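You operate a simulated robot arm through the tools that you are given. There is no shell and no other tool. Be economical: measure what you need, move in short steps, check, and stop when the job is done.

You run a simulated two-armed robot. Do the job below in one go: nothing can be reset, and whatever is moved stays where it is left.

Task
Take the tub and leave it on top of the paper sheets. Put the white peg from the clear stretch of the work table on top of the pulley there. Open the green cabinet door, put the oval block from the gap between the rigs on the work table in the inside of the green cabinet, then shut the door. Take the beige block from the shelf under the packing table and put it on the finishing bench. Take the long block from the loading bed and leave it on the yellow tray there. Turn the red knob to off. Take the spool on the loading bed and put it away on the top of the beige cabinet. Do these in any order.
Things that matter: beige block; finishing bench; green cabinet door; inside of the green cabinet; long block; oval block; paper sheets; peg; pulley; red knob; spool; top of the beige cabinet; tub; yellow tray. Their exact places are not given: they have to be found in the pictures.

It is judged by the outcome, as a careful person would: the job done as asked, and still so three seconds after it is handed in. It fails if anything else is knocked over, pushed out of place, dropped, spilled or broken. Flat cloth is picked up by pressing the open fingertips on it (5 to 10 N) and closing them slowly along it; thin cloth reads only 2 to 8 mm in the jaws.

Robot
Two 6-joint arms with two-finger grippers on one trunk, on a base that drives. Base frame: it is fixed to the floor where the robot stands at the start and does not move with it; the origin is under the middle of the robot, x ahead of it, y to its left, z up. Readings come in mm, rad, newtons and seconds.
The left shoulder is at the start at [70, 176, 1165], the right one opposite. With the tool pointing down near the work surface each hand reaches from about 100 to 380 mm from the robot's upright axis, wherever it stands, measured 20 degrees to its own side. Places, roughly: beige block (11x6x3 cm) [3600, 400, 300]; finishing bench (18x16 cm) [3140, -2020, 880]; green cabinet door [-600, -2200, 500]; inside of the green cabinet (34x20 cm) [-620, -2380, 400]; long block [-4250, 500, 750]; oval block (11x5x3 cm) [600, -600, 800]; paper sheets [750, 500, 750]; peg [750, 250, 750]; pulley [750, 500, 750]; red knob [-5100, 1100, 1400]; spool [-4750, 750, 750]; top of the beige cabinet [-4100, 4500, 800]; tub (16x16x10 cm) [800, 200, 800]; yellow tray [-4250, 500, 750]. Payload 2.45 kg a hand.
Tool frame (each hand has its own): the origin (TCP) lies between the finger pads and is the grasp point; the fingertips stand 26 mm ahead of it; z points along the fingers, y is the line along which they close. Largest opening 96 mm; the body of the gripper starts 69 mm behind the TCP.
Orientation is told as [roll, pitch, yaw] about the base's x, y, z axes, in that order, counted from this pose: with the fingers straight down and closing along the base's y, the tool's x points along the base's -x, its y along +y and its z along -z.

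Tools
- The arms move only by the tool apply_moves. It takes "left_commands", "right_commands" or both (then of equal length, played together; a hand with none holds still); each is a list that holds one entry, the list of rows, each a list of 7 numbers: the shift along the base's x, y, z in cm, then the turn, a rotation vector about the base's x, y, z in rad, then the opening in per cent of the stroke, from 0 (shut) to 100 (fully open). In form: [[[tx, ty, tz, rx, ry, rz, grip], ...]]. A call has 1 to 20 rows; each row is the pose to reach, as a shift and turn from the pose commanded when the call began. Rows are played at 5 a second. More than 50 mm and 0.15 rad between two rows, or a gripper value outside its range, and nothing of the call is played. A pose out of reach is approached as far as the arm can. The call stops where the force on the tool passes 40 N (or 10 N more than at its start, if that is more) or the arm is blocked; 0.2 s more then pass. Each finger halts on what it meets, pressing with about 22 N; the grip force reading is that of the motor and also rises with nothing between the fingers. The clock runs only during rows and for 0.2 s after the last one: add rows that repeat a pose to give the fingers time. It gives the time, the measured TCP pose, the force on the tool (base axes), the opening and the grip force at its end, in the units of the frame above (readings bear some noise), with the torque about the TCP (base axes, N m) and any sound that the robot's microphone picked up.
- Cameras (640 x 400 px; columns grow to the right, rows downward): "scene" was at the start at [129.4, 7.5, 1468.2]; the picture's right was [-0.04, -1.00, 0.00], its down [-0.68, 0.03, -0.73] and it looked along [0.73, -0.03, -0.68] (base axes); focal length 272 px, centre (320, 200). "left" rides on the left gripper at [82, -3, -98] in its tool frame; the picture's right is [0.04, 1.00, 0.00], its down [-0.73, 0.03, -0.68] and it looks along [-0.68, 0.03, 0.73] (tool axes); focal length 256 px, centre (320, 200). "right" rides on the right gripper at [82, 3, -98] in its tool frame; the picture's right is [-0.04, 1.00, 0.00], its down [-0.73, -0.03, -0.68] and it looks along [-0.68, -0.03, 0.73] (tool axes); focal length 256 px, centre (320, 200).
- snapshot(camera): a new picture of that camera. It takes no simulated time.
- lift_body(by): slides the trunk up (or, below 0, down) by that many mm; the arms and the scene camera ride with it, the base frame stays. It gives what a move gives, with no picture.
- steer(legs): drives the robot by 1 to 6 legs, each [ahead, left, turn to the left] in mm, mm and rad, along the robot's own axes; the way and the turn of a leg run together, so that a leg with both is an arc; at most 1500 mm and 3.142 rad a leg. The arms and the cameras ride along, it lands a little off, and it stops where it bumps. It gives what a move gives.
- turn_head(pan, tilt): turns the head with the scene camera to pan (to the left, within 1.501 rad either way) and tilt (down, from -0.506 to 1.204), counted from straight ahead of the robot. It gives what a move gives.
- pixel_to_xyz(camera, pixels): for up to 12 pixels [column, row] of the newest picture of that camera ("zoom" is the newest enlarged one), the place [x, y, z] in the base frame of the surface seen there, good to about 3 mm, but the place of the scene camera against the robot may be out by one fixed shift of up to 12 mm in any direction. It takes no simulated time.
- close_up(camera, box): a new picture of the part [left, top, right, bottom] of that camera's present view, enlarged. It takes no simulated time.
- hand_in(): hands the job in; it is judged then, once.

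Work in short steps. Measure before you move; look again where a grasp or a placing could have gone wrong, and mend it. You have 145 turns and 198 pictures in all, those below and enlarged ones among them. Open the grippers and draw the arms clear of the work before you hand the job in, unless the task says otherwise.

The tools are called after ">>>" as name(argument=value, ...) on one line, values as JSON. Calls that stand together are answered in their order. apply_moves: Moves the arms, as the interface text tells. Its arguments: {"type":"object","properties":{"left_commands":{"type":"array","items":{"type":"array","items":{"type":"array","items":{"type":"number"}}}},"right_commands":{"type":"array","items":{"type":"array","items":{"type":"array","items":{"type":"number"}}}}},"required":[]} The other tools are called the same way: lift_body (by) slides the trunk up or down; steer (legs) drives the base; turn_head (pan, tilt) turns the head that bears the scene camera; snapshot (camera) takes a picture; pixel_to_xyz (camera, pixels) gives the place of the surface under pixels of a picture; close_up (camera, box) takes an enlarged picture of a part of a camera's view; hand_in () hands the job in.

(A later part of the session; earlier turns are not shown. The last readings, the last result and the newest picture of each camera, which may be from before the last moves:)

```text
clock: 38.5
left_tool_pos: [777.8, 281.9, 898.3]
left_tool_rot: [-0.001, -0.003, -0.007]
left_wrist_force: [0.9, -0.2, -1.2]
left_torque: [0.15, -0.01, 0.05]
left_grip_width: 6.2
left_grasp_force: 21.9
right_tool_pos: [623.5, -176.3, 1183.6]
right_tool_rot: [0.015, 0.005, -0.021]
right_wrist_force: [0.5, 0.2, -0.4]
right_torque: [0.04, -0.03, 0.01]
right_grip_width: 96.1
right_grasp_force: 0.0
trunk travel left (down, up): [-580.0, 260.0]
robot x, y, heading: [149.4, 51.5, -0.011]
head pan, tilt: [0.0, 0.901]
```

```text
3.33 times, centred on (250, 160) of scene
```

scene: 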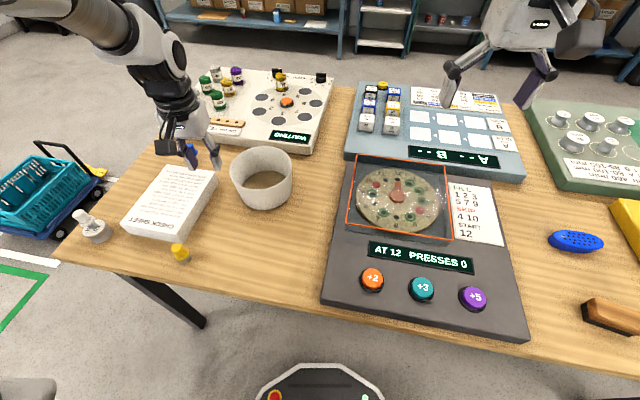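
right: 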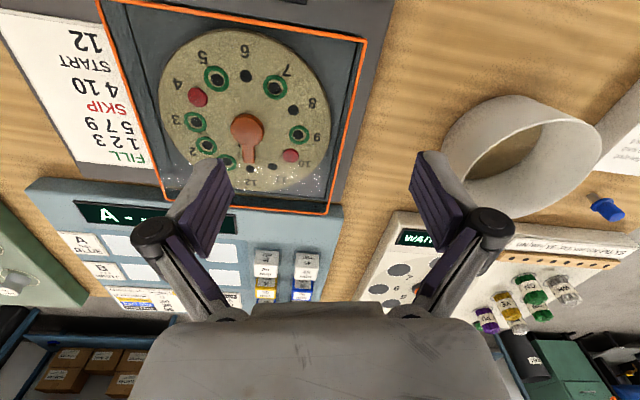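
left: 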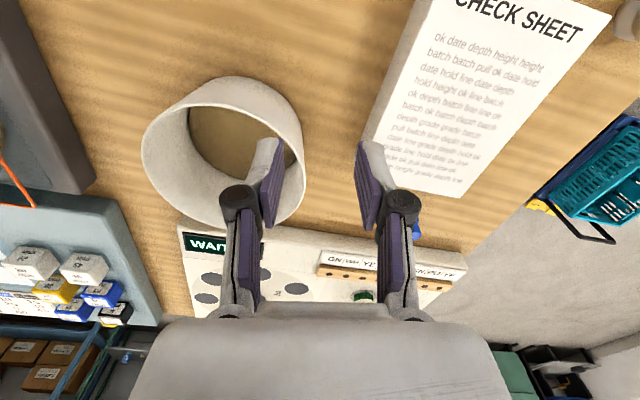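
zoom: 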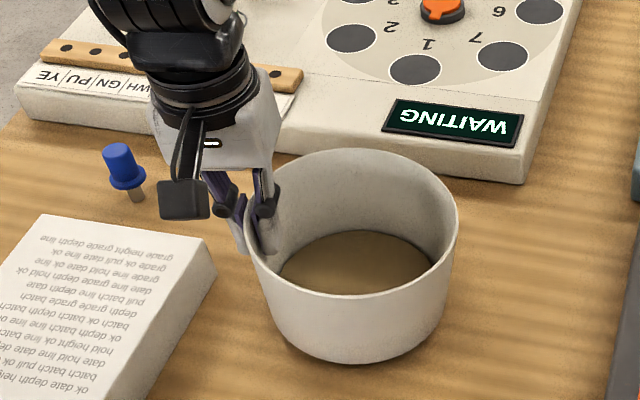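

It hangs level and is light. I lift another 70 mm, then drive it over the paper (centre ≈ (718,440)).

>>> apply_moves(left_commands=[[[0, 0, 2, 0, 0, 0, 0], [0, 0, 4, 0, 0, 0, 0], [0, 0, 6, 0, 0, 0, 0], [0, 0, 7, 0, 0, 0, 0]]])

>>> steer(legs=[[-60, 235, 0]])

>>> snapshot(camera="scene")

>>> snapshot(camera="left")

```text
clock: 39.5
left_tool_pos: [776.2, 280.3, 970.0]
left_tool_rot: [0.0, -0.004, -0.007]
left_wrist_force: [0.2, 0.0, -0.7]
left_torque: [0.18, -0.01, 0.0]
left_grip_width: 5.8
left_grasp_force: 22.1
right_tool_pos: [623.1, -177.5, 1184.0]
right_tool_rot: [0.014, 0.003, -0.022]
right_wrist_force: [-0.5, -0.6, -0.1]
right_torque: [0.0, -0.01, -0.01]
right_grip_width: 95.9
right_grasp_force: 0.2
trunk travel left (down, up): [-580.0, 260.0]
robot x, y, heading: [151.5, 52.3, -0.006]
head pan, tilt: [0.0, 0.901]
```

```text
clock: 41.3
left_tool_pos: [716.5, 518.9, 970.1]
left_tool_rot: [0.0, -0.006, -0.004]
left_wrist_force: [-0.7, 0.6, -1.7]
left_torque: [0.11, 0.05, 0.03]
left_grip_width: 6.2
left_grasp_force: 22.2
right_tool_pos: [565.1, 60.3, 1183.6]
right_tool_rot: [0.015, 0.004, -0.023]
right_wrist_force: [-0.2, -0.5, -0.6]
right_torque: [-0.02, 0.02, 0.01]
right_grip_width: 96.0
right_grasp_force: 0.1
trunk travel left (down, up): [-580.0, 260.0]
robot x, y, heading: [92.1, 291.5, -0.002]
head pan, tilt: [0.0, 0.901]
```

```text
165 pictures are left
```

scene: 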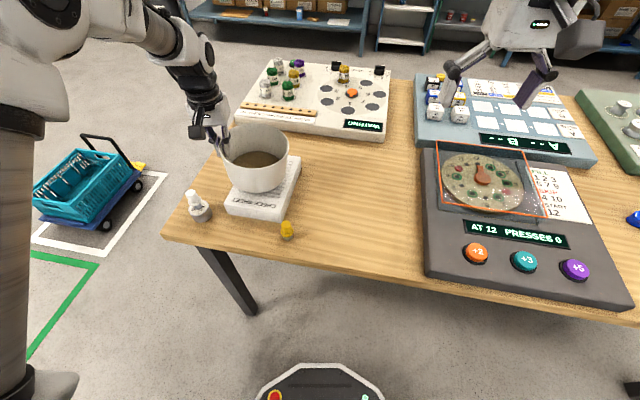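

```text
164 pictures are left
```

left: 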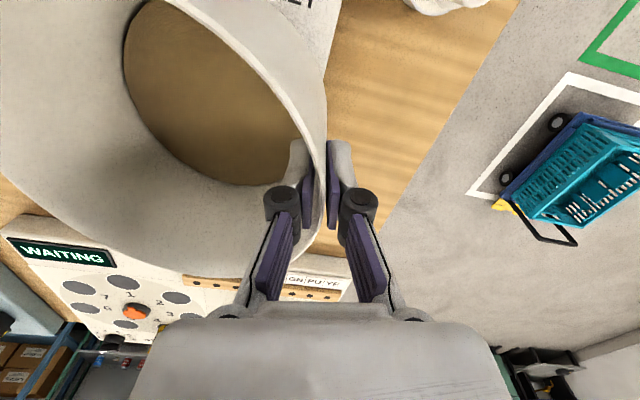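

Tub hovers over the paper; peg is clear. I lower 43 mm then slow steps until contact.

>>> apply_moves(left_commands=[[[0, -0.1, -2, 0, 0, 0, 0], [0, -0.1, -3.5, 0, 0, 0, 0], [0, -0.1, -4.2, 0, 0, 0, 0], [0, -0.1, -4.2, 0, 0, 0, 0]]])

>>> close_up(camera="scene", box=[180, 110, 320, 230])

```text
clock: 42.3
left_tool_pos: [715.5, 517.7, 928.1]
left_tool_rot: [-0.001, -0.003, -0.006]
left_wrist_force: [2.0, 3.4, 6.4]
left_torque: [-0.8, 0.08, 0.08]
left_grip_width: 7.6
left_grasp_force: 21.8
right_tool_pos: [564.6, 60.8, 1184.1]
right_tool_rot: [0.013, 0.003, -0.019]
right_wrist_force: [0.5, 0.2, -0.3]
right_torque: [0.0, -0.02, 0.0]
right_grip_width: 96.0
right_grasp_force: 0.0
trunk travel left (down, up): [-580.0, 260.0]
robot x, y, heading: [93.1, 293.4, -0.004]
head pan, tilt: [0.0, 0.901]
```

```text
3.33 times, centred on (250, 170) of scene
```

zoom: 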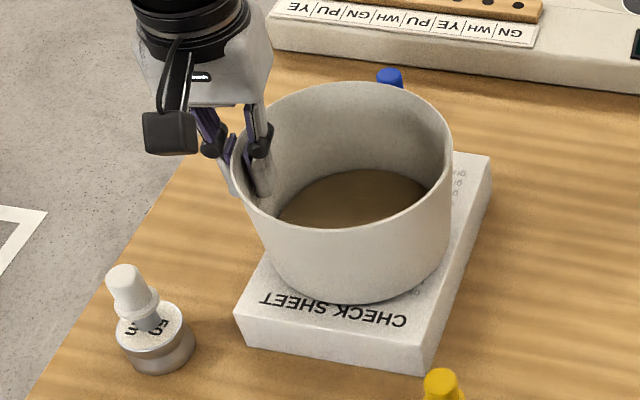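

Contact (6.4 N), sitting well on the sheets. I open slowly and rise.

>>> apply_moves(left_commands=[[[0, 0, 0, 0, 0, 0, 10], [0, 0, 0, 0, 0, 0, 16], [0, 0, 0, 0, 0, 0, 24], [0, 0, 0, 0, 0, 0, 32], [0, 0, 0, 0, 0, 0, 32], [0, 0, 3, 0, 0, 0, 32], [0, 0, 7, 0, 0, 0, 32], [0, 0, 12, 0, 0, 0, 32], [0, 0, 16, 0, 0, 0, 32]]])

>>> snapshot(camera="scene")

```text
clock: 44.3
left_tool_pos: [716.8, 517.4, 1091.7]
left_tool_rot: [0.002, -0.005, -0.005]
left_wrist_force: [0.4, -0.1, 0.9]
left_torque: [-0.01, -0.01, -0.04]
left_grip_width: 30.7
left_grasp_force: 0.0
right_tool_pos: [563.5, 59.5, 1183.4]
right_tool_rot: [0.011, 0.004, -0.023]
right_wrist_force: [-0.3, -0.3, -0.5]
right_torque: [-0.02, -0.03, 0.0]
right_grip_width: 96.2
right_grasp_force: 0.1
trunk travel left (down, up): [-580.0, 260.0]
robot x, y, heading: [93.5, 291.3, -0.004]
head pan, tilt: [0.0, 0.901]
```

```text
162 pictures are left
```

scene: 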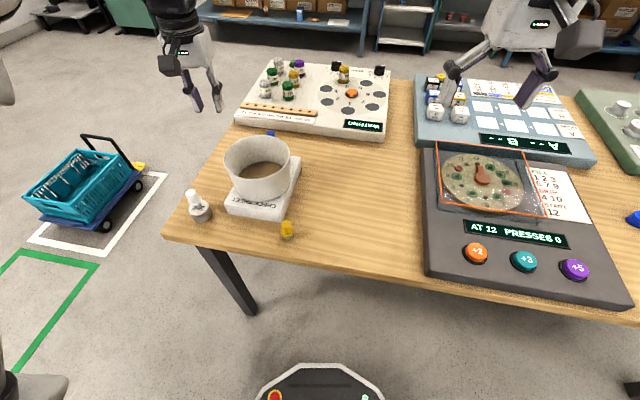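

Tub is placed. Now the oval block: I back off a little and drive right 575 mm.

>>> steer(legs=[[-80, 0, 0], [0, -575, 0]])

>>> turn_head(pan=-0.35, tilt=0.85)

>>> snapshot(camera="scene")

>>> snapshot(camera="right")

```text
clock: 48.2
left_tool_pos: [636.0, -50.1, 1089.5]
left_tool_rot: [0.0, -0.006, -0.004]
left_wrist_force: [0.4, 0.1, 0.0]
left_torque: [0.01, -0.02, 0.02]
left_grip_width: 30.7
left_grasp_force: 0.1
right_tool_pos: [481.4, -506.4, 1182.8]
right_tool_rot: [0.014, 0.005, -0.02]
right_wrist_force: [0.4, -0.1, -0.3]
right_torque: [0.01, 0.03, 0.02]
right_grip_width: 96.1
right_grasp_force: 0.1
trunk travel left (down, up): [-580.0, 260.0]
robot x, y, heading: [9.4, -276.1, 0.005]
head pan, tilt: [0.0, 0.901]
```

```text
clock: 49.0
left_tool_pos: [636.5, -50.1, 1089.6]
left_tool_rot: [0.0, -0.004, -0.003]
left_wrist_force: [-0.2, 0.4, -0.6]
left_torque: [0.0, 0.03, -0.01]
left_grip_width: 30.4
left_grasp_force: 0.1
right_tool_pos: [482.5, -506.1, 1184.0]
right_tool_rot: [0.013, 0.003, -0.019]
right_wrist_force: [0.8, 0.0, 0.1]
right_torque: [-0.01, 0.01, -0.01]
right_grip_width: 96.1
right_grasp_force: 0.1
trunk travel left (down, up): [-580.0, 260.0]
robot x, y, heading: [9.6, -274.0, -0.005]
head pan, tilt: [-0.351, 0.85]
```

```text
161 pictures are left
```

scene: 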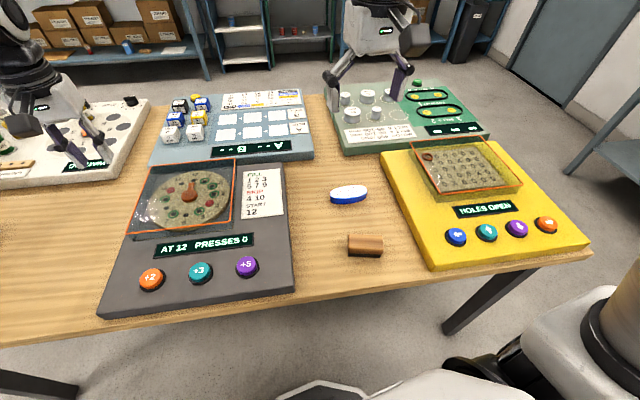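

```text
160 pictures are left
```

right: 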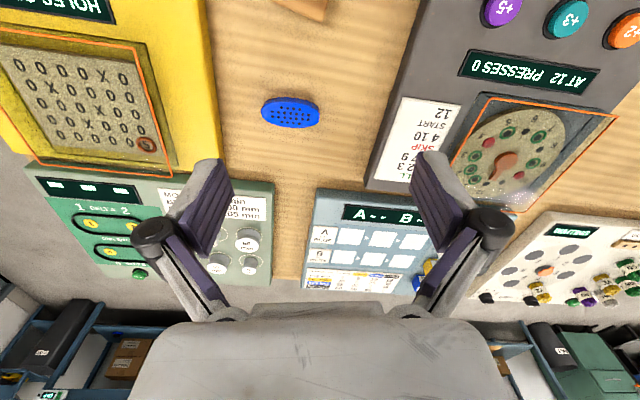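

The blue oval is at scene (349,195) and right (290,112). Measuring.

>>> pixel_to_xyz(camera="right", pixels=[[290, 112], [263, 110], [318, 115], [290, 97], [290, 127], [250, 130], [300, 15]])

>>> pixel_to_xyz(camera="scene", pixels=[[349, 190], [332, 195], [367, 193], [349, 200], [365, 245], [440, 260]])

>>> close_up(camera="right", box=[230, 50, 350, 150])

>>> close_up(camera="scene", box=[310, 160, 410, 270])

```text
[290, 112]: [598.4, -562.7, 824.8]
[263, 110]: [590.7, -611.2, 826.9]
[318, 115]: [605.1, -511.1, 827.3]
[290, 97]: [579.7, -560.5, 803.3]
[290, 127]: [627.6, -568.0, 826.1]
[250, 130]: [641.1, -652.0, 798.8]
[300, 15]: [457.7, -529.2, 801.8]
```

```text
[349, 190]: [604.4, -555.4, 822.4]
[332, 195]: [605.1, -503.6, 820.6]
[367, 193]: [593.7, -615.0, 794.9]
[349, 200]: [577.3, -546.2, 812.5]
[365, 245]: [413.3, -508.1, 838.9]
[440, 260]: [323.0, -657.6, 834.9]
```

```text
4.00 times, centred on (290, 100) of right
```

zoom: 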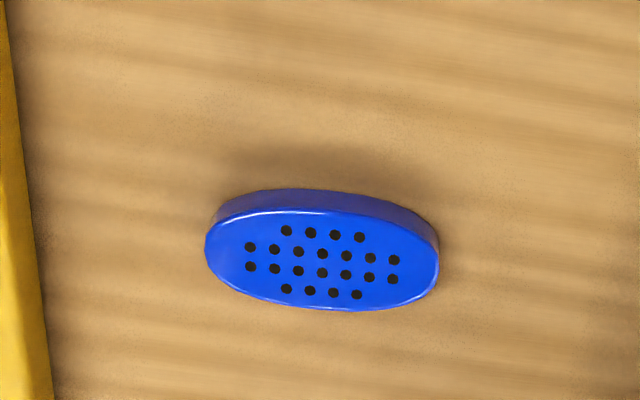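

```text
3.64 times, centred on (360, 215) of scene
```

zoom: 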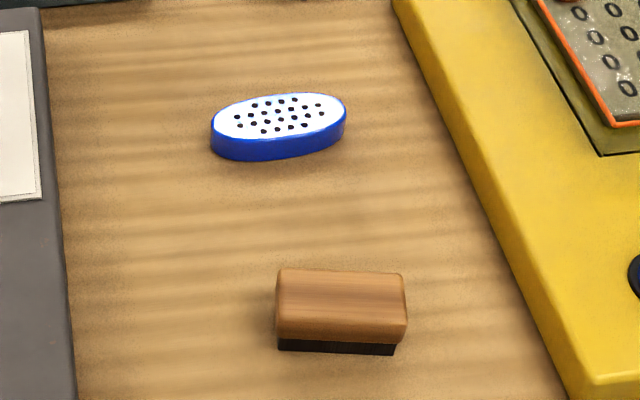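

Oval centre ≈ (602,-561), top z 826, long axis ~8° off y. Before choosing the grasp I look towards the green cabinet to see how the block has to go in.

>>> turn_head(pan=-1.5, tilt=0.35)

>>> snapshot(camera="scene")

```text
clock: 50.4
left_tool_pos: [635.9, -48.5, 1090.2]
left_tool_rot: [0.0, -0.006, -0.004]
left_wrist_force: [0.2, 0.1, -0.3]
left_torque: [-0.01, -0.02, 0.0]
left_grip_width: 30.4
left_grasp_force: 0.1
right_tool_pos: [482.4, -507.0, 1183.1]
right_tool_rot: [0.016, 0.003, -0.019]
right_wrist_force: [0.4, 0.3, 1.0]
right_torque: [-0.02, 0.0, 0.0]
right_grip_width: 95.9
right_grasp_force: 0.1
trunk travel left (down, up): [-580.0, 260.0]
robot x, y, heading: [13.7, -275.5, -0.003]
head pan, tilt: [-1.499, 0.351]
```

```text
157 pictures are left
```

scene: 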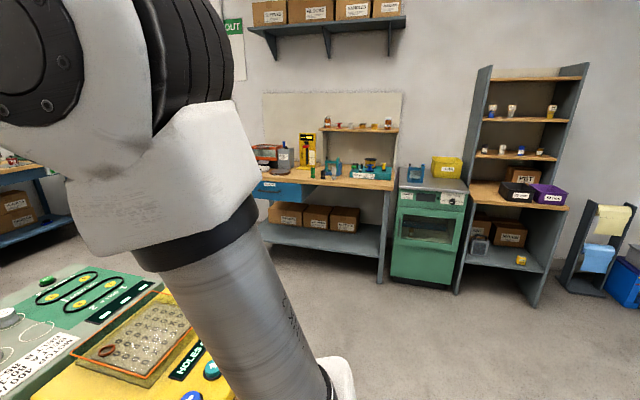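

>>> close_up(camera="scene", box=[360, 150, 520, 310])

>>> pixel_to_xyz(camera="scene", pixels=[[398, 208], [464, 215], [392, 275], [455, 283], [403, 217], [458, 223], [400, 237], [452, 243], [430, 195], [430, 262], [550, 290], [425, 183]])

```text
2.50 times, centred on (440, 230) of scene
```

zoom: 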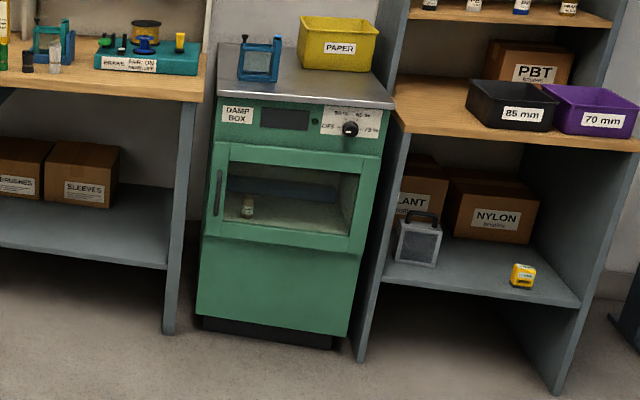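

```text
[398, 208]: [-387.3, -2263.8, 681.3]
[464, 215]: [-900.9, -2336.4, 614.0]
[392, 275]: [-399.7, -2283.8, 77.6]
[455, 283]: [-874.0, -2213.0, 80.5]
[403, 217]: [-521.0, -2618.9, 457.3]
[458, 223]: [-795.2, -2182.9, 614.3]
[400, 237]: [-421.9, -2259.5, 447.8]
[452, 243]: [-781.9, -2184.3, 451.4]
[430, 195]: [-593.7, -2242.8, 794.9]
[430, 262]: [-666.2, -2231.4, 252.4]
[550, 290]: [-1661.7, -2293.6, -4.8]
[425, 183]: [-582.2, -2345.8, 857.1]
```

The cabinet front opening is only ~200 mm high, so the block will have to enter with the hand level: I will pick it from above, set it at the table edge turned, and regrasp level. First: turn the right hand 1.43 rad and hover over the oval.

>>> apply_moves(right_commands=[[[1, -0.5, -2, 0, 0, 0.13, 80], [2, -1, -4, 0, 0, 0.26, 80], [3, -1.5, -6, 0, 0, 0.39, 80], [4, -2, -8, 0, 0, 0.52, 80], [5, -2.5, -10, 0, 0, 0.65, 80], [6, -3, -12, 0, 0, 0.78, 80], [7, -3.5, -14, 0, 0, 0.91, 80], [8, -4, -17, 0, 0, 1.04, 80], [9, -4.5, -20, 0, 0, 1.17, 80], [10.5, -5, -23, 0, 0, 1.3, 80], [12, -5.4, -26, 0, 0, 1.43, 80], [12, -5.4, -28, 0, 0, 1.43, 80], [12, -5.4, -28, 0, 0, 1.43, 80]]])

>>> snapshot(camera="right")

```text
clock: 53.2
left_tool_pos: [635.2, -48.7, 1089.5]
left_tool_rot: [0.001, -0.005, -0.003]
left_wrist_force: [0.0, 0.5, 0.1]
left_torque: [-0.04, -0.01, 0.02]
left_grip_width: 30.6
left_grasp_force: 0.0
right_tool_pos: [604.2, -558.8, 901.0]
right_tool_rot: [0.013, 0.002, 1.411]
right_wrist_force: [0.1, -0.2, -0.6]
right_torque: [0.02, 0.02, -0.02]
right_grip_width: 76.9
right_grasp_force: 0.2
trunk travel left (down, up): [-580.0, 260.0]
robot x, y, heading: [13.2, -277.3, -0.004]
head pan, tilt: [-1.499, 0.351]
```

```text
155 pictures are left
```

right: 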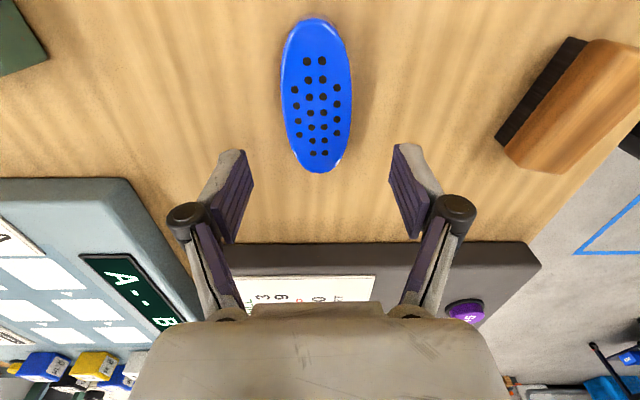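

Oriented well. I measure the oval at (318,95) again from here.

>>> pixel_to_xyz(camera="right", pixels=[[285, 90], [350, 90], [318, 90], [312, 22], [320, 168], [283, 60], [345, 60], [292, 130], [350, 130]])

```text
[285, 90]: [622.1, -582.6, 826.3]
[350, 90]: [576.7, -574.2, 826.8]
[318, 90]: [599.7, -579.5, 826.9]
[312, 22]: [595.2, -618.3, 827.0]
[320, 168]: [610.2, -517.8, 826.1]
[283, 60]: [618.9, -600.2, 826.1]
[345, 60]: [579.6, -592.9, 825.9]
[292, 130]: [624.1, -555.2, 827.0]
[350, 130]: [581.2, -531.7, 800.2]
```

Centre ≈ (602,-567). Lower to TCP z 831 and grip.

>>> apply_moves(right_commands=[[[-0.2, -0.8, -3, 0, 0, 0, 75], [-0.2, -0.8, -6, 0, 0, 0, 75], [-0.2, -0.8, -7.1, 0, 0, 0, 75], [-0.2, -0.8, -7.1, 0, 0, 0, 55], [-0.2, -0.8, -7.1, 0, 0, 0, 40], [-0.2, -0.8, -7.1, 0, 0, 0, 30], [-0.2, -0.8, -7.1, 0, 0, 0, 30], [-0.2, -0.8, -4, 0, 0, 0, 30], [-0.2, -0.8, 0, 0, 0, 0, 30], [-0.2, -0.8, 4, 0, 0, 0, 30], [-0.2, -0.8, 9, 0, 0, 0, 30]]])

>>> snapshot(camera="right")

```text
clock: 55.6
left_tool_pos: [634.5, -49.9, 1090.5]
left_tool_rot: [0.0, -0.006, -0.004]
left_wrist_force: [0.2, -0.1, 0.3]
left_torque: [-0.02, -0.03, 0.01]
left_grip_width: 30.7
left_grasp_force: 0.0
right_tool_pos: [597.2, -569.0, 995.6]
right_tool_rot: [0.013, 0.005, 1.412]
right_wrist_force: [-0.1, 0.3, -0.7]
right_torque: [-0.02, -0.04, -0.02]
right_grip_width: 49.1
right_grasp_force: 21.6
trunk travel left (down, up): [-580.0, 260.0]
robot x, y, heading: [9.5, -274.6, -0.005]
head pan, tilt: [-1.499, 0.351]
```

```text
154 pictures are left
```

right: 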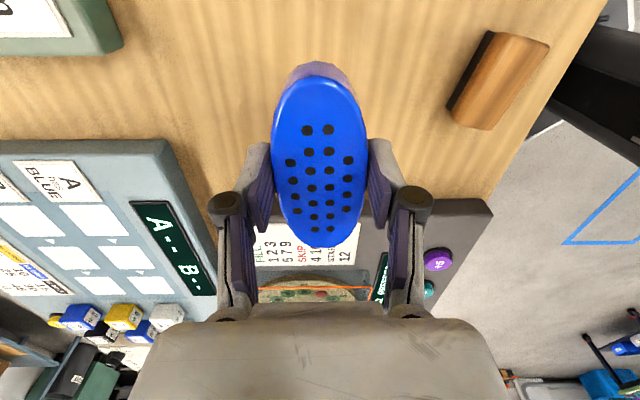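

Held at 49 mm. I drive left to the clear stretch of the table front while turning the hand back to yaw -0.2.

>>> steer(legs=[[0, 700, 0]])

>>> apply_moves(right_commands=[[[-1, 0, 0, 0, 0, -0.14, 30], [-2, 0, 0, 0, 0, -0.28, 30], [-3, 0, 0, 0, 0, -0.42, 30], [-4, 0, 0, 0, 0, -0.56, 30], [-4, 0, 0, 0, 0, -0.7, 30], [-4, 0, 0, 0, 0, -0.84, 30], [-4, 0, 0, 0, 0, -0.98, 30], [-4, 0, 0, 0, 0, -1.12, 30], [-4, 0, 0, 0, 0, -1.26, 30], [-4, 0, 0, 0, 0, -1.4, 30], [-4, 0, 0, 0, 0, -1.51, 30], [-4, 0, 0, 0, 0, -1.61, 30], [-4, 0, 0, 0, 0, -1.61, 30]]])

>>> turn_head(pan=-0.2, tilt=1.0)

>>> snapshot(camera="scene")

>>> snapshot(camera="right")

```text
clock: 59.5
left_tool_pos: [641.8, 647.7, 1089.5]
left_tool_rot: [0.0, -0.007, -0.014]
left_wrist_force: [-0.2, 0.1, -0.5]
left_torque: [0.02, 0.0, 0.03]
left_grip_width: 30.7
left_grasp_force: 0.2
right_tool_pos: [601.7, 127.7, 993.7]
right_tool_rot: [0.014, 0.002, 1.402]
right_wrist_force: [-2.2, -0.2, -1.9]
right_torque: [-0.01, 0.01, -0.01]
right_grip_width: 49.4
right_grasp_force: 22.0
trunk travel left (down, up): [-580.0, 260.0]
robot x, y, heading: [18.5, 428.4, -0.01]
head pan, tilt: [-1.499, 0.351]
```

```text
clock: 62.2
left_tool_pos: [643.8, 647.8, 1089.5]
left_tool_rot: [0.001, -0.005, -0.011]
left_wrist_force: [0.6, 0.5, 0.1]
left_torque: [0.0, 0.0, 0.02]
left_grip_width: 30.8
left_grasp_force: 0.1
right_tool_pos: [561.6, 128.7, 993.1]
right_tool_rot: [0.015, 0.003, -0.211]
right_wrist_force: [-0.2, -0.1, -0.3]
right_torque: [0.03, -0.01, -0.01]
right_grip_width: 49.0
right_grasp_force: 22.1
trunk travel left (down, up): [-580.0, 260.0]
robot x, y, heading: [13.9, 429.1, -0.01]
head pan, tilt: [-1.499, 0.351]
```

```text
clock: 63.7
left_tool_pos: [642.8, 648.7, 1090.4]
left_tool_rot: [-0.001, -0.006, -0.011]
left_wrist_force: [0.5, -0.4, -0.1]
left_torque: [-0.04, -0.04, -0.02]
left_grip_width: 30.6
left_grasp_force: 0.1
right_tool_pos: [562.1, 127.9, 993.2]
right_tool_rot: [0.014, 0.003, -0.208]
right_wrist_force: [0.2, -0.1, -0.2]
right_torque: [-0.01, 0.02, -0.04]
right_grip_width: 49.4
right_grasp_force: 22.3
trunk travel left (down, up): [-580.0, 260.0]
robot x, y, heading: [16.4, 427.6, -0.014]
head pan, tilt: [-0.201, 1.0]
```

```text
153 pictures are left
```

scene: 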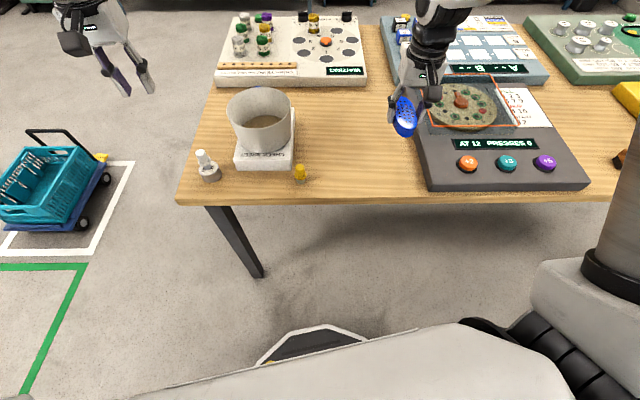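

```text
152 pictures are left
```

right: 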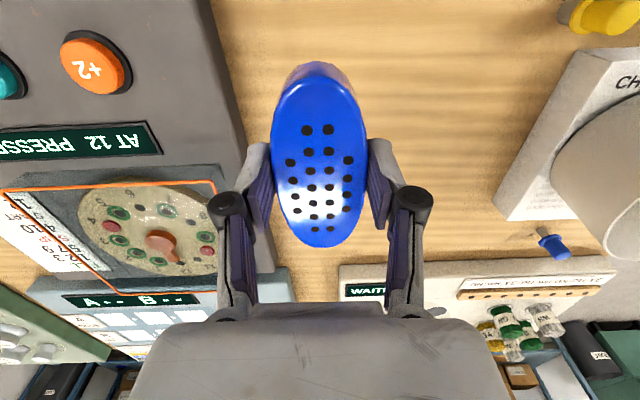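

I carry the oval to (525,225), with its inner end over the table and about 15 mm overhanging the edge, and lower it to z 834.

>>> apply_moves(right_commands=[[[-1, 3, -2, 0, 0, 0, 30], [-2, 6, -4, 0, 0, 0, 30], [-3.7, 9.7, -6, 0, 0, 0, 30], [-3.7, 9.7, -10, 0, 0, 0, 30], [-3.7, 9.7, -14, 0, 0, 0, 30], [-3.7, 9.7, -15.5, 0, 0, 0, 30], [-3.7, 9.7, -15.5, 0, 0, 0, 30]]])

>>> close_up(camera="scene", box=[280, 80, 460, 220])

>>> snapshot(camera="right")

```text
clock: 65.3
left_tool_pos: [642.7, 648.7, 1088.9]
left_tool_rot: [0.001, -0.004, -0.013]
left_wrist_force: [0.5, 0.5, -0.4]
left_torque: [-0.02, 0.01, -0.01]
left_grip_width: 30.9
left_grasp_force: 0.0
right_tool_pos: [523.4, 226.7, 837.6]
right_tool_rot: [0.014, 0.003, -0.207]
right_wrist_force: [0.0, -1.4, -1.2]
right_torque: [-0.01, 0.0, 0.0]
right_grip_width: 49.2
right_grasp_force: 21.8
trunk travel left (down, up): [-580.0, 260.0]
robot x, y, heading: [15.6, 429.2, -0.016]
head pan, tilt: [-0.201, 1.0]
```

```text
2.86 times, centred on (370, 150) of scene
```

zoom: 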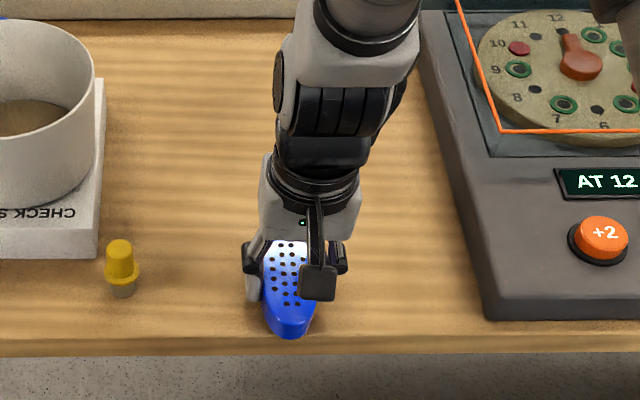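

```text
150 pictures are left
```

right: 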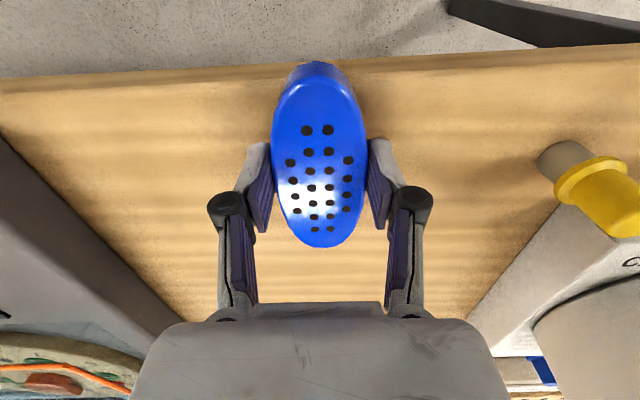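

The near end is right at the edge; I shift 12 mm nearer, lower to contact, and release.

>>> apply_moves(right_commands=[[[-1.2, 0.2, 0, 0, 0, 0, 30], [-1.2, 0.2, -0.4, 0, 0, 0, 30], [-1.2, 0.2, -0.6, 0, 0, 0, 30], [-1.2, 0.2, -0.7, 0, 0, 0, 30], [-1.2, 0.2, -0.7, 0, 0, 0, 30]]])

```text
clock: 66.5
left_tool_pos: [642.6, 648.5, 1090.1]
left_tool_rot: [0.0, -0.004, -0.012]
left_wrist_force: [-0.5, -0.7, -1.0]
left_torque: [-0.01, 0.01, -0.01]
left_grip_width: 30.8
left_grasp_force: 0.0
right_tool_pos: [512.2, 226.7, 830.8]
right_tool_rot: [0.013, 0.004, -0.208]
right_wrist_force: [0.0, -0.5, -1.6]
right_torque: [0.02, 0.0, 0.0]
right_grip_width: 49.3
right_grasp_force: 22.2
trunk travel left (down, up): [-580.0, 260.0]
robot x, y, heading: [14.0, 422.6, -0.01]
head pan, tilt: [-0.201, 1.0]
```

>>> apply_moves(right_commands=[[[0, 0, -0.1, 0, 0, 0, 30], [0, 0, -0.2, 0, 0, 0, 30], [0, 0, -0.2, 0, 0, 0, 30]]])

```text
clock: 67.3
left_tool_pos: [642.5, 648.3, 1089.3]
left_tool_rot: [0.0, -0.005, -0.012]
left_wrist_force: [-0.4, -0.2, -0.8]
left_torque: [-0.01, 0.03, 0.0]
left_grip_width: 30.8
left_grasp_force: 0.0
right_tool_pos: [511.8, 227.8, 831.2]
right_tool_rot: [0.015, 0.002, -0.208]
right_wrist_force: [2.4, -3.2, 10.6]
right_torque: [-0.19, 0.08, 0.02]
right_grip_width: 49.1
right_grasp_force: 22.0
trunk travel left (down, up): [-580.0, 260.0]
robot x, y, heading: [11.2, 425.6, -0.008]
head pan, tilt: [-0.201, 1.0]
```

Contact (10.6 N). Release slowly and rise 100 mm.

>>> apply_moves(right_commands=[[[0, 0, 0.1, 0, 0, 0, 53], [0, 0, 0.1, 0, 0, 0, 58], [0, 0, 0.1, 0, 0, 0, 65], [0, 0, 0.1, 0, 0, 0, 72], [0, 0, 3, 0, 0, 0, 72], [0, 0, 7, 0, 0, 0, 72], [0, 0, 11, 0, 0, 0, 72]]])

>>> close_up(camera="scene", box=[280, 80, 460, 220])

>>> snapshot(camera="right")

```text
clock: 68.9
left_tool_pos: [641.7, 649.0, 1090.2]
left_tool_rot: [-0.001, -0.006, -0.011]
left_wrist_force: [-0.6, -0.7, 0.4]
left_torque: [-0.01, -0.02, -0.04]
left_grip_width: 31.0
left_grasp_force: 0.1
right_tool_pos: [513.0, 228.9, 942.4]
right_tool_rot: [0.015, 0.004, -0.208]
right_wrist_force: [0.4, 0.1, 0.2]
right_torque: [-0.03, -0.03, -0.02]
right_grip_width: 69.3
right_grasp_force: 0.1
trunk travel left (down, up): [-580.0, 260.0]
robot x, y, heading: [11.5, 426.8, -0.014]
head pan, tilt: [-0.201, 1.0]
```

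```text
2.86 times, centred on (370, 150) of scene
```

zoom: 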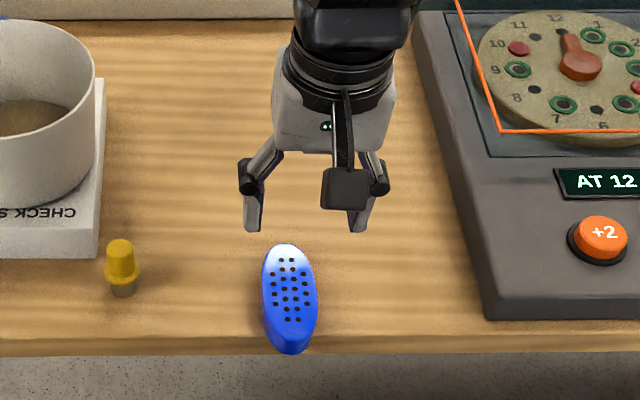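

```text
148 pictures are left
```

right: 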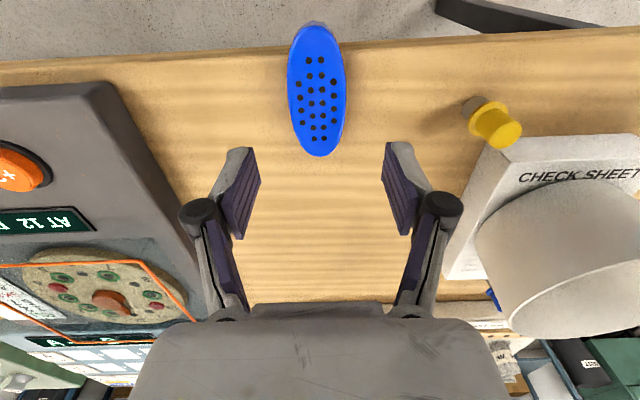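

Released neatly with ~12 mm overhang. I back off 250 mm and pitch the right hand to nearly level (1.35 rad) along heading -0.21.

>>> steer(legs=[[-250, 0, 0]])

>>> apply_moves(right_commands=[[[2, 0, 0, -0.028, -0.132, 0, 72], [4, 0, 0, -0.056, -0.264, 0, 72], [6, 0, 0, -0.083, -0.396, 0, 72], [8, 0, 0, -0.111, -0.528, 0, 72], [9, 0, 0, -0.139, -0.66, 0, 72], [10, 0, -1, -0.167, -0.792, 0, 72], [11, 0, -2, -0.195, -0.924, 0, 72], [12, 0, -3, -0.222, -1.056, 0, 72], [13, 0, -4, -0.25, -1.188, 0, 72], [13, 0, -5, -0.278, -1.32, 0, 72], [13, 0, -5, -0.278, -1.32, 0, 72]]])

>>> turn_head(pan=-0.2, tilt=0.75)

>>> snapshot(camera="scene")

>>> snapshot(camera="right")

```text
clock: 70.8
left_tool_pos: [390.7, 650.3, 1088.7]
left_tool_rot: [0.0, -0.006, -0.014]
left_wrist_force: [-1.0, -0.1, 0.0]
left_torque: [-0.01, 0.01, 0.01]
left_grip_width: 30.8
left_grasp_force: 0.0
right_tool_pos: [262.0, 229.7, 940.6]
right_tool_rot: [0.016, 0.002, -0.21]
right_wrist_force: [0.1, -0.4, 0.1]
right_torque: [0.02, 0.03, 0.02]
right_grip_width: 69.4
right_grasp_force: 0.0
trunk travel left (down, up): [-580.0, 260.0]
robot x, y, heading: [-240.1, 429.3, -0.011]
head pan, tilt: [-0.201, 1.0]
```

```text
clock: 73.2
left_tool_pos: [391.8, 649.3, 1089.5]
left_tool_rot: [0.0, -0.004, -0.013]
left_wrist_force: [0.0, -0.3, -1.1]
left_torque: [0.06, 0.04, 0.0]
left_grip_width: 30.6
left_grasp_force: 0.0
right_tool_pos: [452.6, 110.0, 883.7]
right_tool_rot: [0.575, -1.21, -0.54]
right_wrist_force: [0.2, 0.3, -0.7]
right_torque: [0.04, 0.0, 0.03]
right_grip_width: 69.2
right_grasp_force: 0.2
right hand out of reach, approached as far as the arm can: row 4, 5, 6, 7, 8, 9, 10, 11
trunk travel left (down, up): [-580.0, 260.0]
robot x, y, heading: [-235.2, 427.8, -0.016]
head pan, tilt: [-0.201, 1.0]
```

```text
clock: 73.9
left_tool_pos: [391.1, 650.7, 1090.2]
left_tool_rot: [0.001, -0.005, -0.013]
left_wrist_force: [-1.1, 0.6, 0.0]
left_torque: [0.03, 0.02, 0.0]
left_grip_width: 30.5
left_grasp_force: 0.1
right_tool_pos: [451.3, 110.7, 886.4]
right_tool_rot: [0.575, -1.212, -0.541]
right_wrist_force: [0.0, 0.4, 0.1]
right_torque: [-0.02, 0.01, 0.02]
right_grip_width: 69.1
right_grasp_force: 0.0
trunk travel left (down, up): [-580.0, 260.0]
robot x, y, heading: [-235.7, 432.0, -0.012]
head pan, tilt: [-0.201, 0.75]
```

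```text
147 pictures are left
```

scene: 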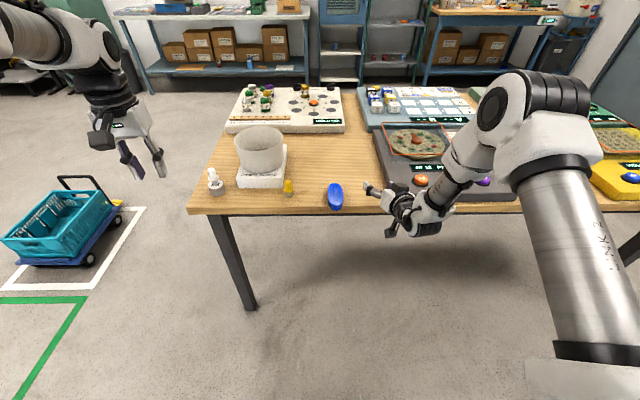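

```text
146 pictures are left
```

right: 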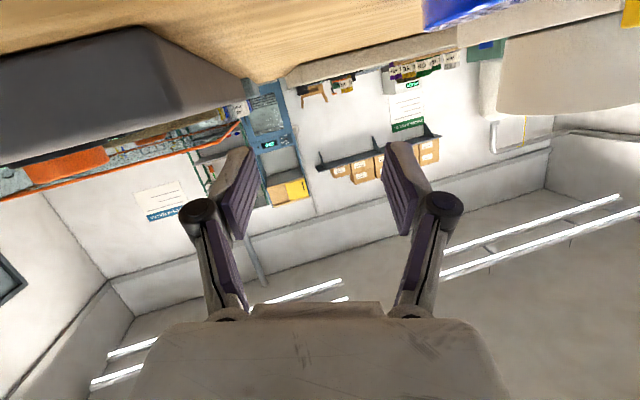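

The wrist is too close to the body for a level hand; I back 200 mm more and command the level pose further out (rotation computed from the reading).

>>> steer(legs=[[-220, 0, 0]])

>>> apply_moves(right_commands=[[[3, 2, 0, -0.03, -0.01, -0.03, 72], [6, 4, 0, -0.06, -0.02, -0.06, 72], [9, 6.5, 0, -0.1, -0.03, -0.1, 72], [12, 9, 0, -0.13, -0.04, -0.14, 72], [14.5, 11.5, 0, -0.17, -0.055, -0.18, 72], [16, 14, 0, -0.202, -0.067, -0.222, 72], [16, 14, 0, -0.202, -0.067, -0.222, 72]]])

>>> snapshot(camera="scene")

```text
clock: 75.6
left_tool_pos: [172.7, 652.4, 1089.0]
left_tool_rot: [0.001, -0.005, -0.015]
left_wrist_force: [-0.3, 0.5, 0.3]
left_torque: [-0.03, 0.01, -0.01]
left_grip_width: 30.5
left_grasp_force: 0.1
right_tool_pos: [231.8, 111.6, 884.7]
right_tool_rot: [0.576, -1.21, -0.543]
right_wrist_force: [-0.4, 0.2, 0.2]
right_torque: [-0.02, -0.02, 0.0]
right_grip_width: 69.1
right_grasp_force: 0.0
trunk travel left (down, up): [-580.0, 260.0]
robot x, y, heading: [-454.3, 433.6, -0.015]
head pan, tilt: [-0.201, 0.75]
```

```text
clock: 77.2
left_tool_pos: [172.2, 651.9, 1089.7]
left_tool_rot: [0.002, -0.005, -0.016]
left_wrist_force: [-0.1, 0.2, 0.3]
left_torque: [0.02, -0.02, 0.0]
left_grip_width: 30.9
left_grasp_force: 0.0
right_tool_pos: [400.3, 73.5, 899.6]
right_tool_rot: [-0.044, -1.327, 0.031]
right_wrist_force: [-0.5, 0.1, 0.3]
right_torque: [0.0, 0.02, 0.03]
right_grip_width: 69.3
right_grasp_force: 0.0
right hand out of reach, approached as far as the arm can: row 1, 2, 3, 4, 5, 6, 7
trunk travel left (down, up): [-580.0, 260.0]
robot x, y, heading: [-455.7, 435.5, -0.013]
head pan, tilt: [-0.201, 0.75]
```

```text
145 pictures are left
```

scene: 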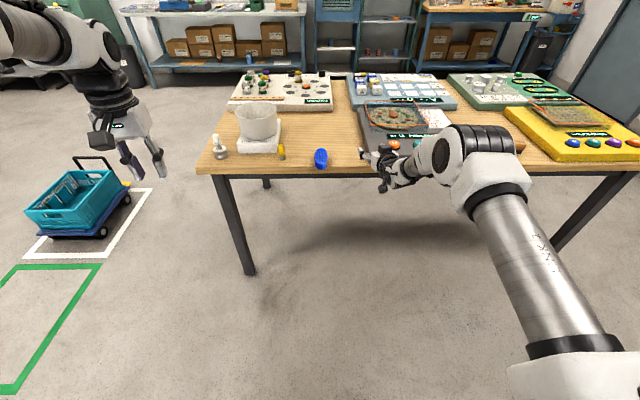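

The hand is now level and aligned with the robot's heading, just off sideways. I turn the robot -0.197 and drive left so the hand lies in line with the block.

>>> steer(legs=[[0, 0, -0.197], [-10, 358, 0]])

>>> turn_head(pan=-0.1, tilt=0.65)

>>> snapshot(camera="scene")

>>> snapshot(camera="right")

```text
clock: 80.2
left_tool_pos: [267.6, 881.7, 1089.1]
left_tool_rot: [0.001, -0.006, -0.21]
left_wrist_force: [-0.3, 0.5, 0.6]
left_torque: [-0.05, 0.01, -0.01]
left_grip_width: 30.8
left_grasp_force: 0.0
right_tool_pos: [380.8, 269.4, 900.2]
right_tool_rot: [-0.043, -1.327, -0.165]
right_wrist_force: [0.4, 0.3, 0.0]
right_torque: [0.0, -0.01, 0.04]
right_grip_width: 69.2
right_grasp_force: 0.1
trunk travel left (down, up): [-580.0, 260.0]
robot x, y, heading: [-392.7, 794.2, -0.21]
head pan, tilt: [-0.201, 0.75]
```

```text
clock: 80.9
left_tool_pos: [267.4, 880.5, 1088.3]
left_tool_rot: [0.001, -0.005, -0.212]
left_wrist_force: [0.1, 0.2, 0.1]
left_torque: [0.01, -0.01, -0.03]
left_grip_width: 30.7
left_grasp_force: 0.0
right_tool_pos: [379.7, 270.3, 900.1]
right_tool_rot: [-0.043, -1.327, -0.165]
right_wrist_force: [0.2, -0.4, 0.2]
right_torque: [-0.03, 0.01, -0.03]
right_grip_width: 69.3
right_grasp_force: 0.1
trunk travel left (down, up): [-580.0, 260.0]
robot x, y, heading: [-393.3, 785.4, -0.207]
head pan, tilt: [-0.099, 0.649]
```

```text
144 pictures are left
```

scene: 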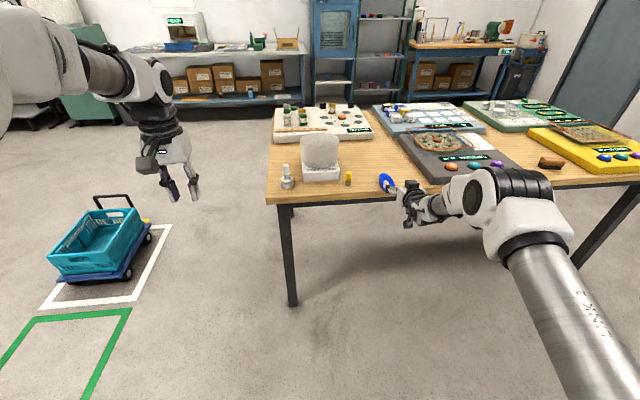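

```text
143 pictures are left
```

right: 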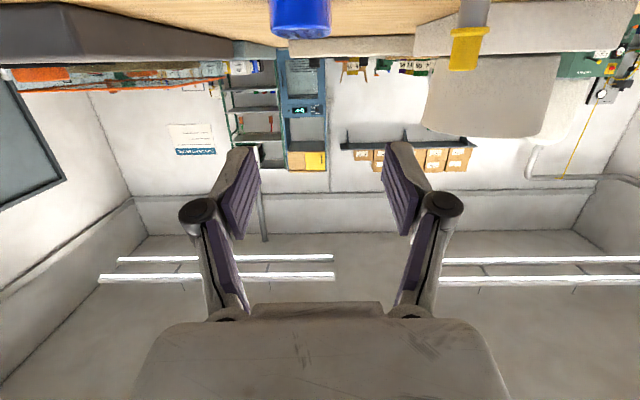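

I lower the trunk 77 mm to grasp height and correct 15 mm sideways, still short of the block.

>>> lift_body(by=-77)

>>> apply_moves(right_commands=[[[-0.3, -1.47, 0, 0, 0, 0, 72], [-0.3, -1.47, 0, 0, 0, 0, 72]]])

>>> snapshot(camera="right")

>>> close_up(camera="scene", box=[320, 150, 480, 250])

```text
clock: 82.1
left_tool_pos: [267.7, 880.7, 1013.2]
left_tool_rot: [0.001, -0.006, -0.211]
left_wrist_force: [-0.9, 0.1, 0.1]
left_torque: [-0.03, -0.02, -0.01]
left_grip_width: 30.5
left_grasp_force: 0.0
right_tool_pos: [380.2, 270.7, 823.2]
right_tool_rot: [-0.042, -1.328, -0.164]
right_wrist_force: [0.3, 0.0, -0.5]
right_torque: [-0.02, 0.01, 0.0]
right_grip_width: 69.0
right_grasp_force: 0.0
trunk travel left (down, up): [-503.0, 337.0]
robot x, y, heading: [-388.4, 785.9, -0.209]
head pan, tilt: [-0.099, 0.649]
```

```text
clock: 82.7
left_tool_pos: [266.6, 881.0, 1012.4]
left_tool_rot: [-0.001, -0.005, -0.209]
left_wrist_force: [0.5, -0.3, 0.2]
left_torque: [-0.02, 0.02, 0.03]
left_grip_width: 30.5
left_grasp_force: 0.1
right_tool_pos: [377.3, 254.7, 822.7]
right_tool_rot: [-0.041, -1.326, -0.164]
right_wrist_force: [0.2, 0.7, -0.2]
right_torque: [0.03, 0.0, -0.01]
right_grip_width: 68.9
right_grasp_force: 0.1
trunk travel left (down, up): [-503.0, 337.0]
robot x, y, heading: [-392.5, 786.3, -0.21]
head pan, tilt: [-0.099, 0.649]
```

```text
142 pictures are left
```

right: 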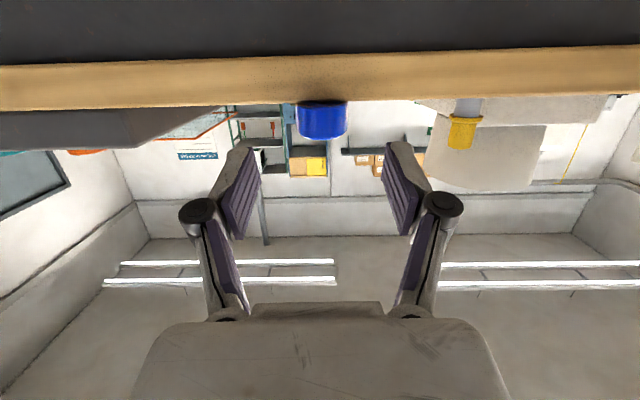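

```text
4.00 times, centred on (400, 200) of scene
```

zoom: 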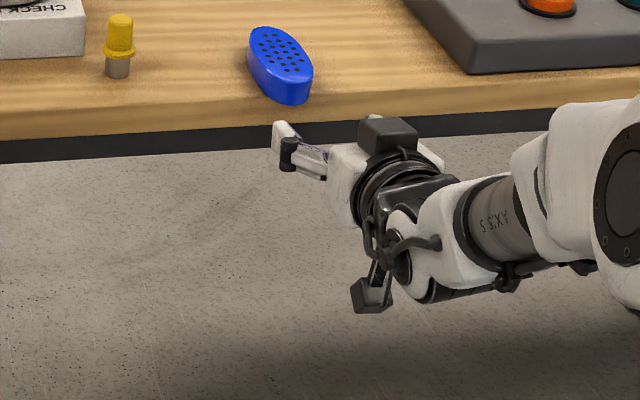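

The block face is at right-view (322,120). Measuring it and the edge.

>>> pixel_to_xyz(camera="right", pixels=[[322, 120], [302, 120], [345, 120], [322, 135], [322, 104], [322, 95], [322, 65], [322, 50], [322, 20]])

>>> pixel_to_xyz(camera="scene", pixels=[[388, 176], [392, 170], [396, 178], [383, 175]])

```text
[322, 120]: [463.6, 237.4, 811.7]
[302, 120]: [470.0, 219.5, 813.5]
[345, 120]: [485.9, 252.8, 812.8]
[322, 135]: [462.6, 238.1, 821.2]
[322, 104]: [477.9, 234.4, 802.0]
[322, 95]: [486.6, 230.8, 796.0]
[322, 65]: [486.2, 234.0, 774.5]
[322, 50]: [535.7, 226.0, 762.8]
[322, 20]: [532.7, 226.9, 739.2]
```

```text
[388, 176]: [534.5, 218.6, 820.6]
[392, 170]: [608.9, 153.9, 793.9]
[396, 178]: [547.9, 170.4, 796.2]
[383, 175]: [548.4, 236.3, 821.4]
```

Aligned. I drive ahead 85 mm and finish with the arm.

>>> steer(legs=[[85, 0, 0]])

>>> snapshot(camera="right")

```text
clock: 83.7
left_tool_pos: [350.6, 863.9, 1011.8]
left_tool_rot: [0.002, -0.004, -0.21]
left_wrist_force: [0.3, -0.2, -0.7]
left_torque: [0.0, 0.03, -0.03]
left_grip_width: 30.9
left_grasp_force: 0.0
right_tool_pos: [462.2, 239.0, 822.0]
right_tool_rot: [-0.041, -1.323, -0.162]
right_wrist_force: [0.5, 0.3, 0.3]
right_torque: [-0.04, -0.04, -0.04]
right_grip_width: 69.2
right_grasp_force: 0.1
trunk travel left (down, up): [-503.0, 337.0]
robot x, y, heading: [-305.8, 774.7, -0.204]
head pan, tilt: [-0.099, 0.649]
```

```text
140 pictures are left
```

right: 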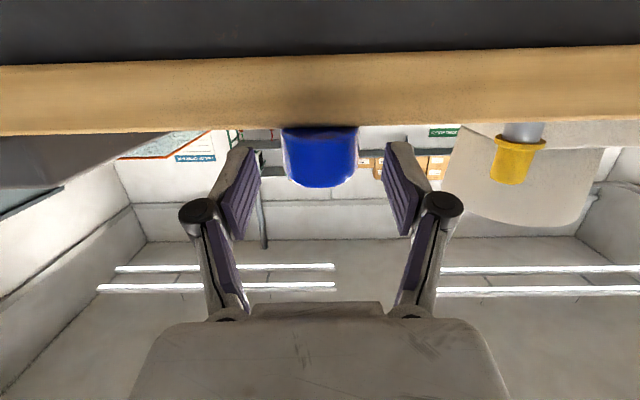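

Advance 38 mm so the pads meet the block's widest part, then close.

>>> apply_moves(right_commands=[[[1.5, -0.32, 0, 0, 0, 0, 72], [3, -0.63, 0, 0, 0, 0, 72], [3.8, -0.8, 0, 0, 0, 0, 72], [3.8, -0.8, 0, 0, 0, 0, 60], [3.8, -0.8, 0, 0, 0, 0, 50], [3.8, -0.8, 0, 0, 0, 0, 40], [3.8, -0.8, 0, 0, 0, 0, 30], [3.8, -0.8, 0, 0, 0, 0, 30]]])

>>> snapshot(camera="right")

>>> close_up(camera="scene", box=[320, 150, 480, 250])

```text
clock: 85.5
left_tool_pos: [349.6, 864.6, 1012.9]
left_tool_rot: [0.002, -0.005, -0.209]
left_wrist_force: [0.7, -0.1, 0.2]
left_torque: [-0.03, 0.02, -0.07]
left_grip_width: 30.7
left_grasp_force: 0.0
right_tool_pos: [498.2, 230.5, 823.5]
right_tool_rot: [-0.042, -1.327, -0.164]
right_wrist_force: [0.5, -0.6, 1.5]
right_torque: [0.04, -0.04, -0.02]
right_grip_width: 49.4
right_grasp_force: 22.2
trunk travel left (down, up): [-503.0, 337.0]
robot x, y, heading: [-309.1, 768.1, -0.212]
head pan, tilt: [-0.099, 0.649]
```

```text
139 pictures are left
```

right: 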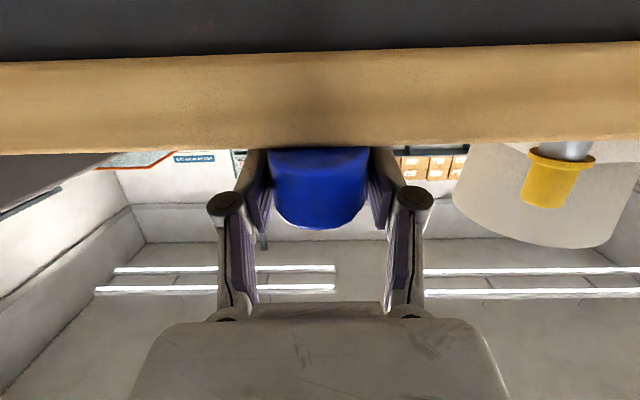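

```text
4.00 times, centred on (400, 200) of scene
```

zoom: 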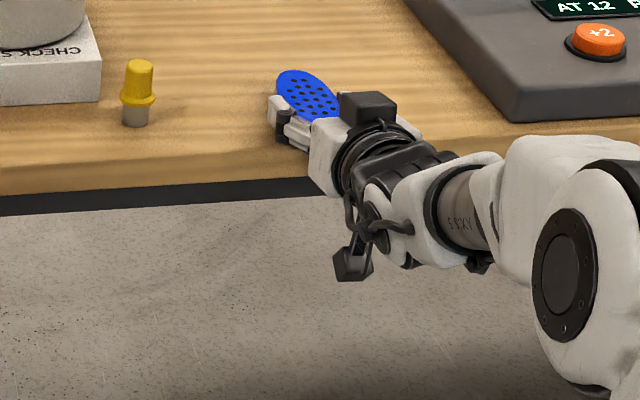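

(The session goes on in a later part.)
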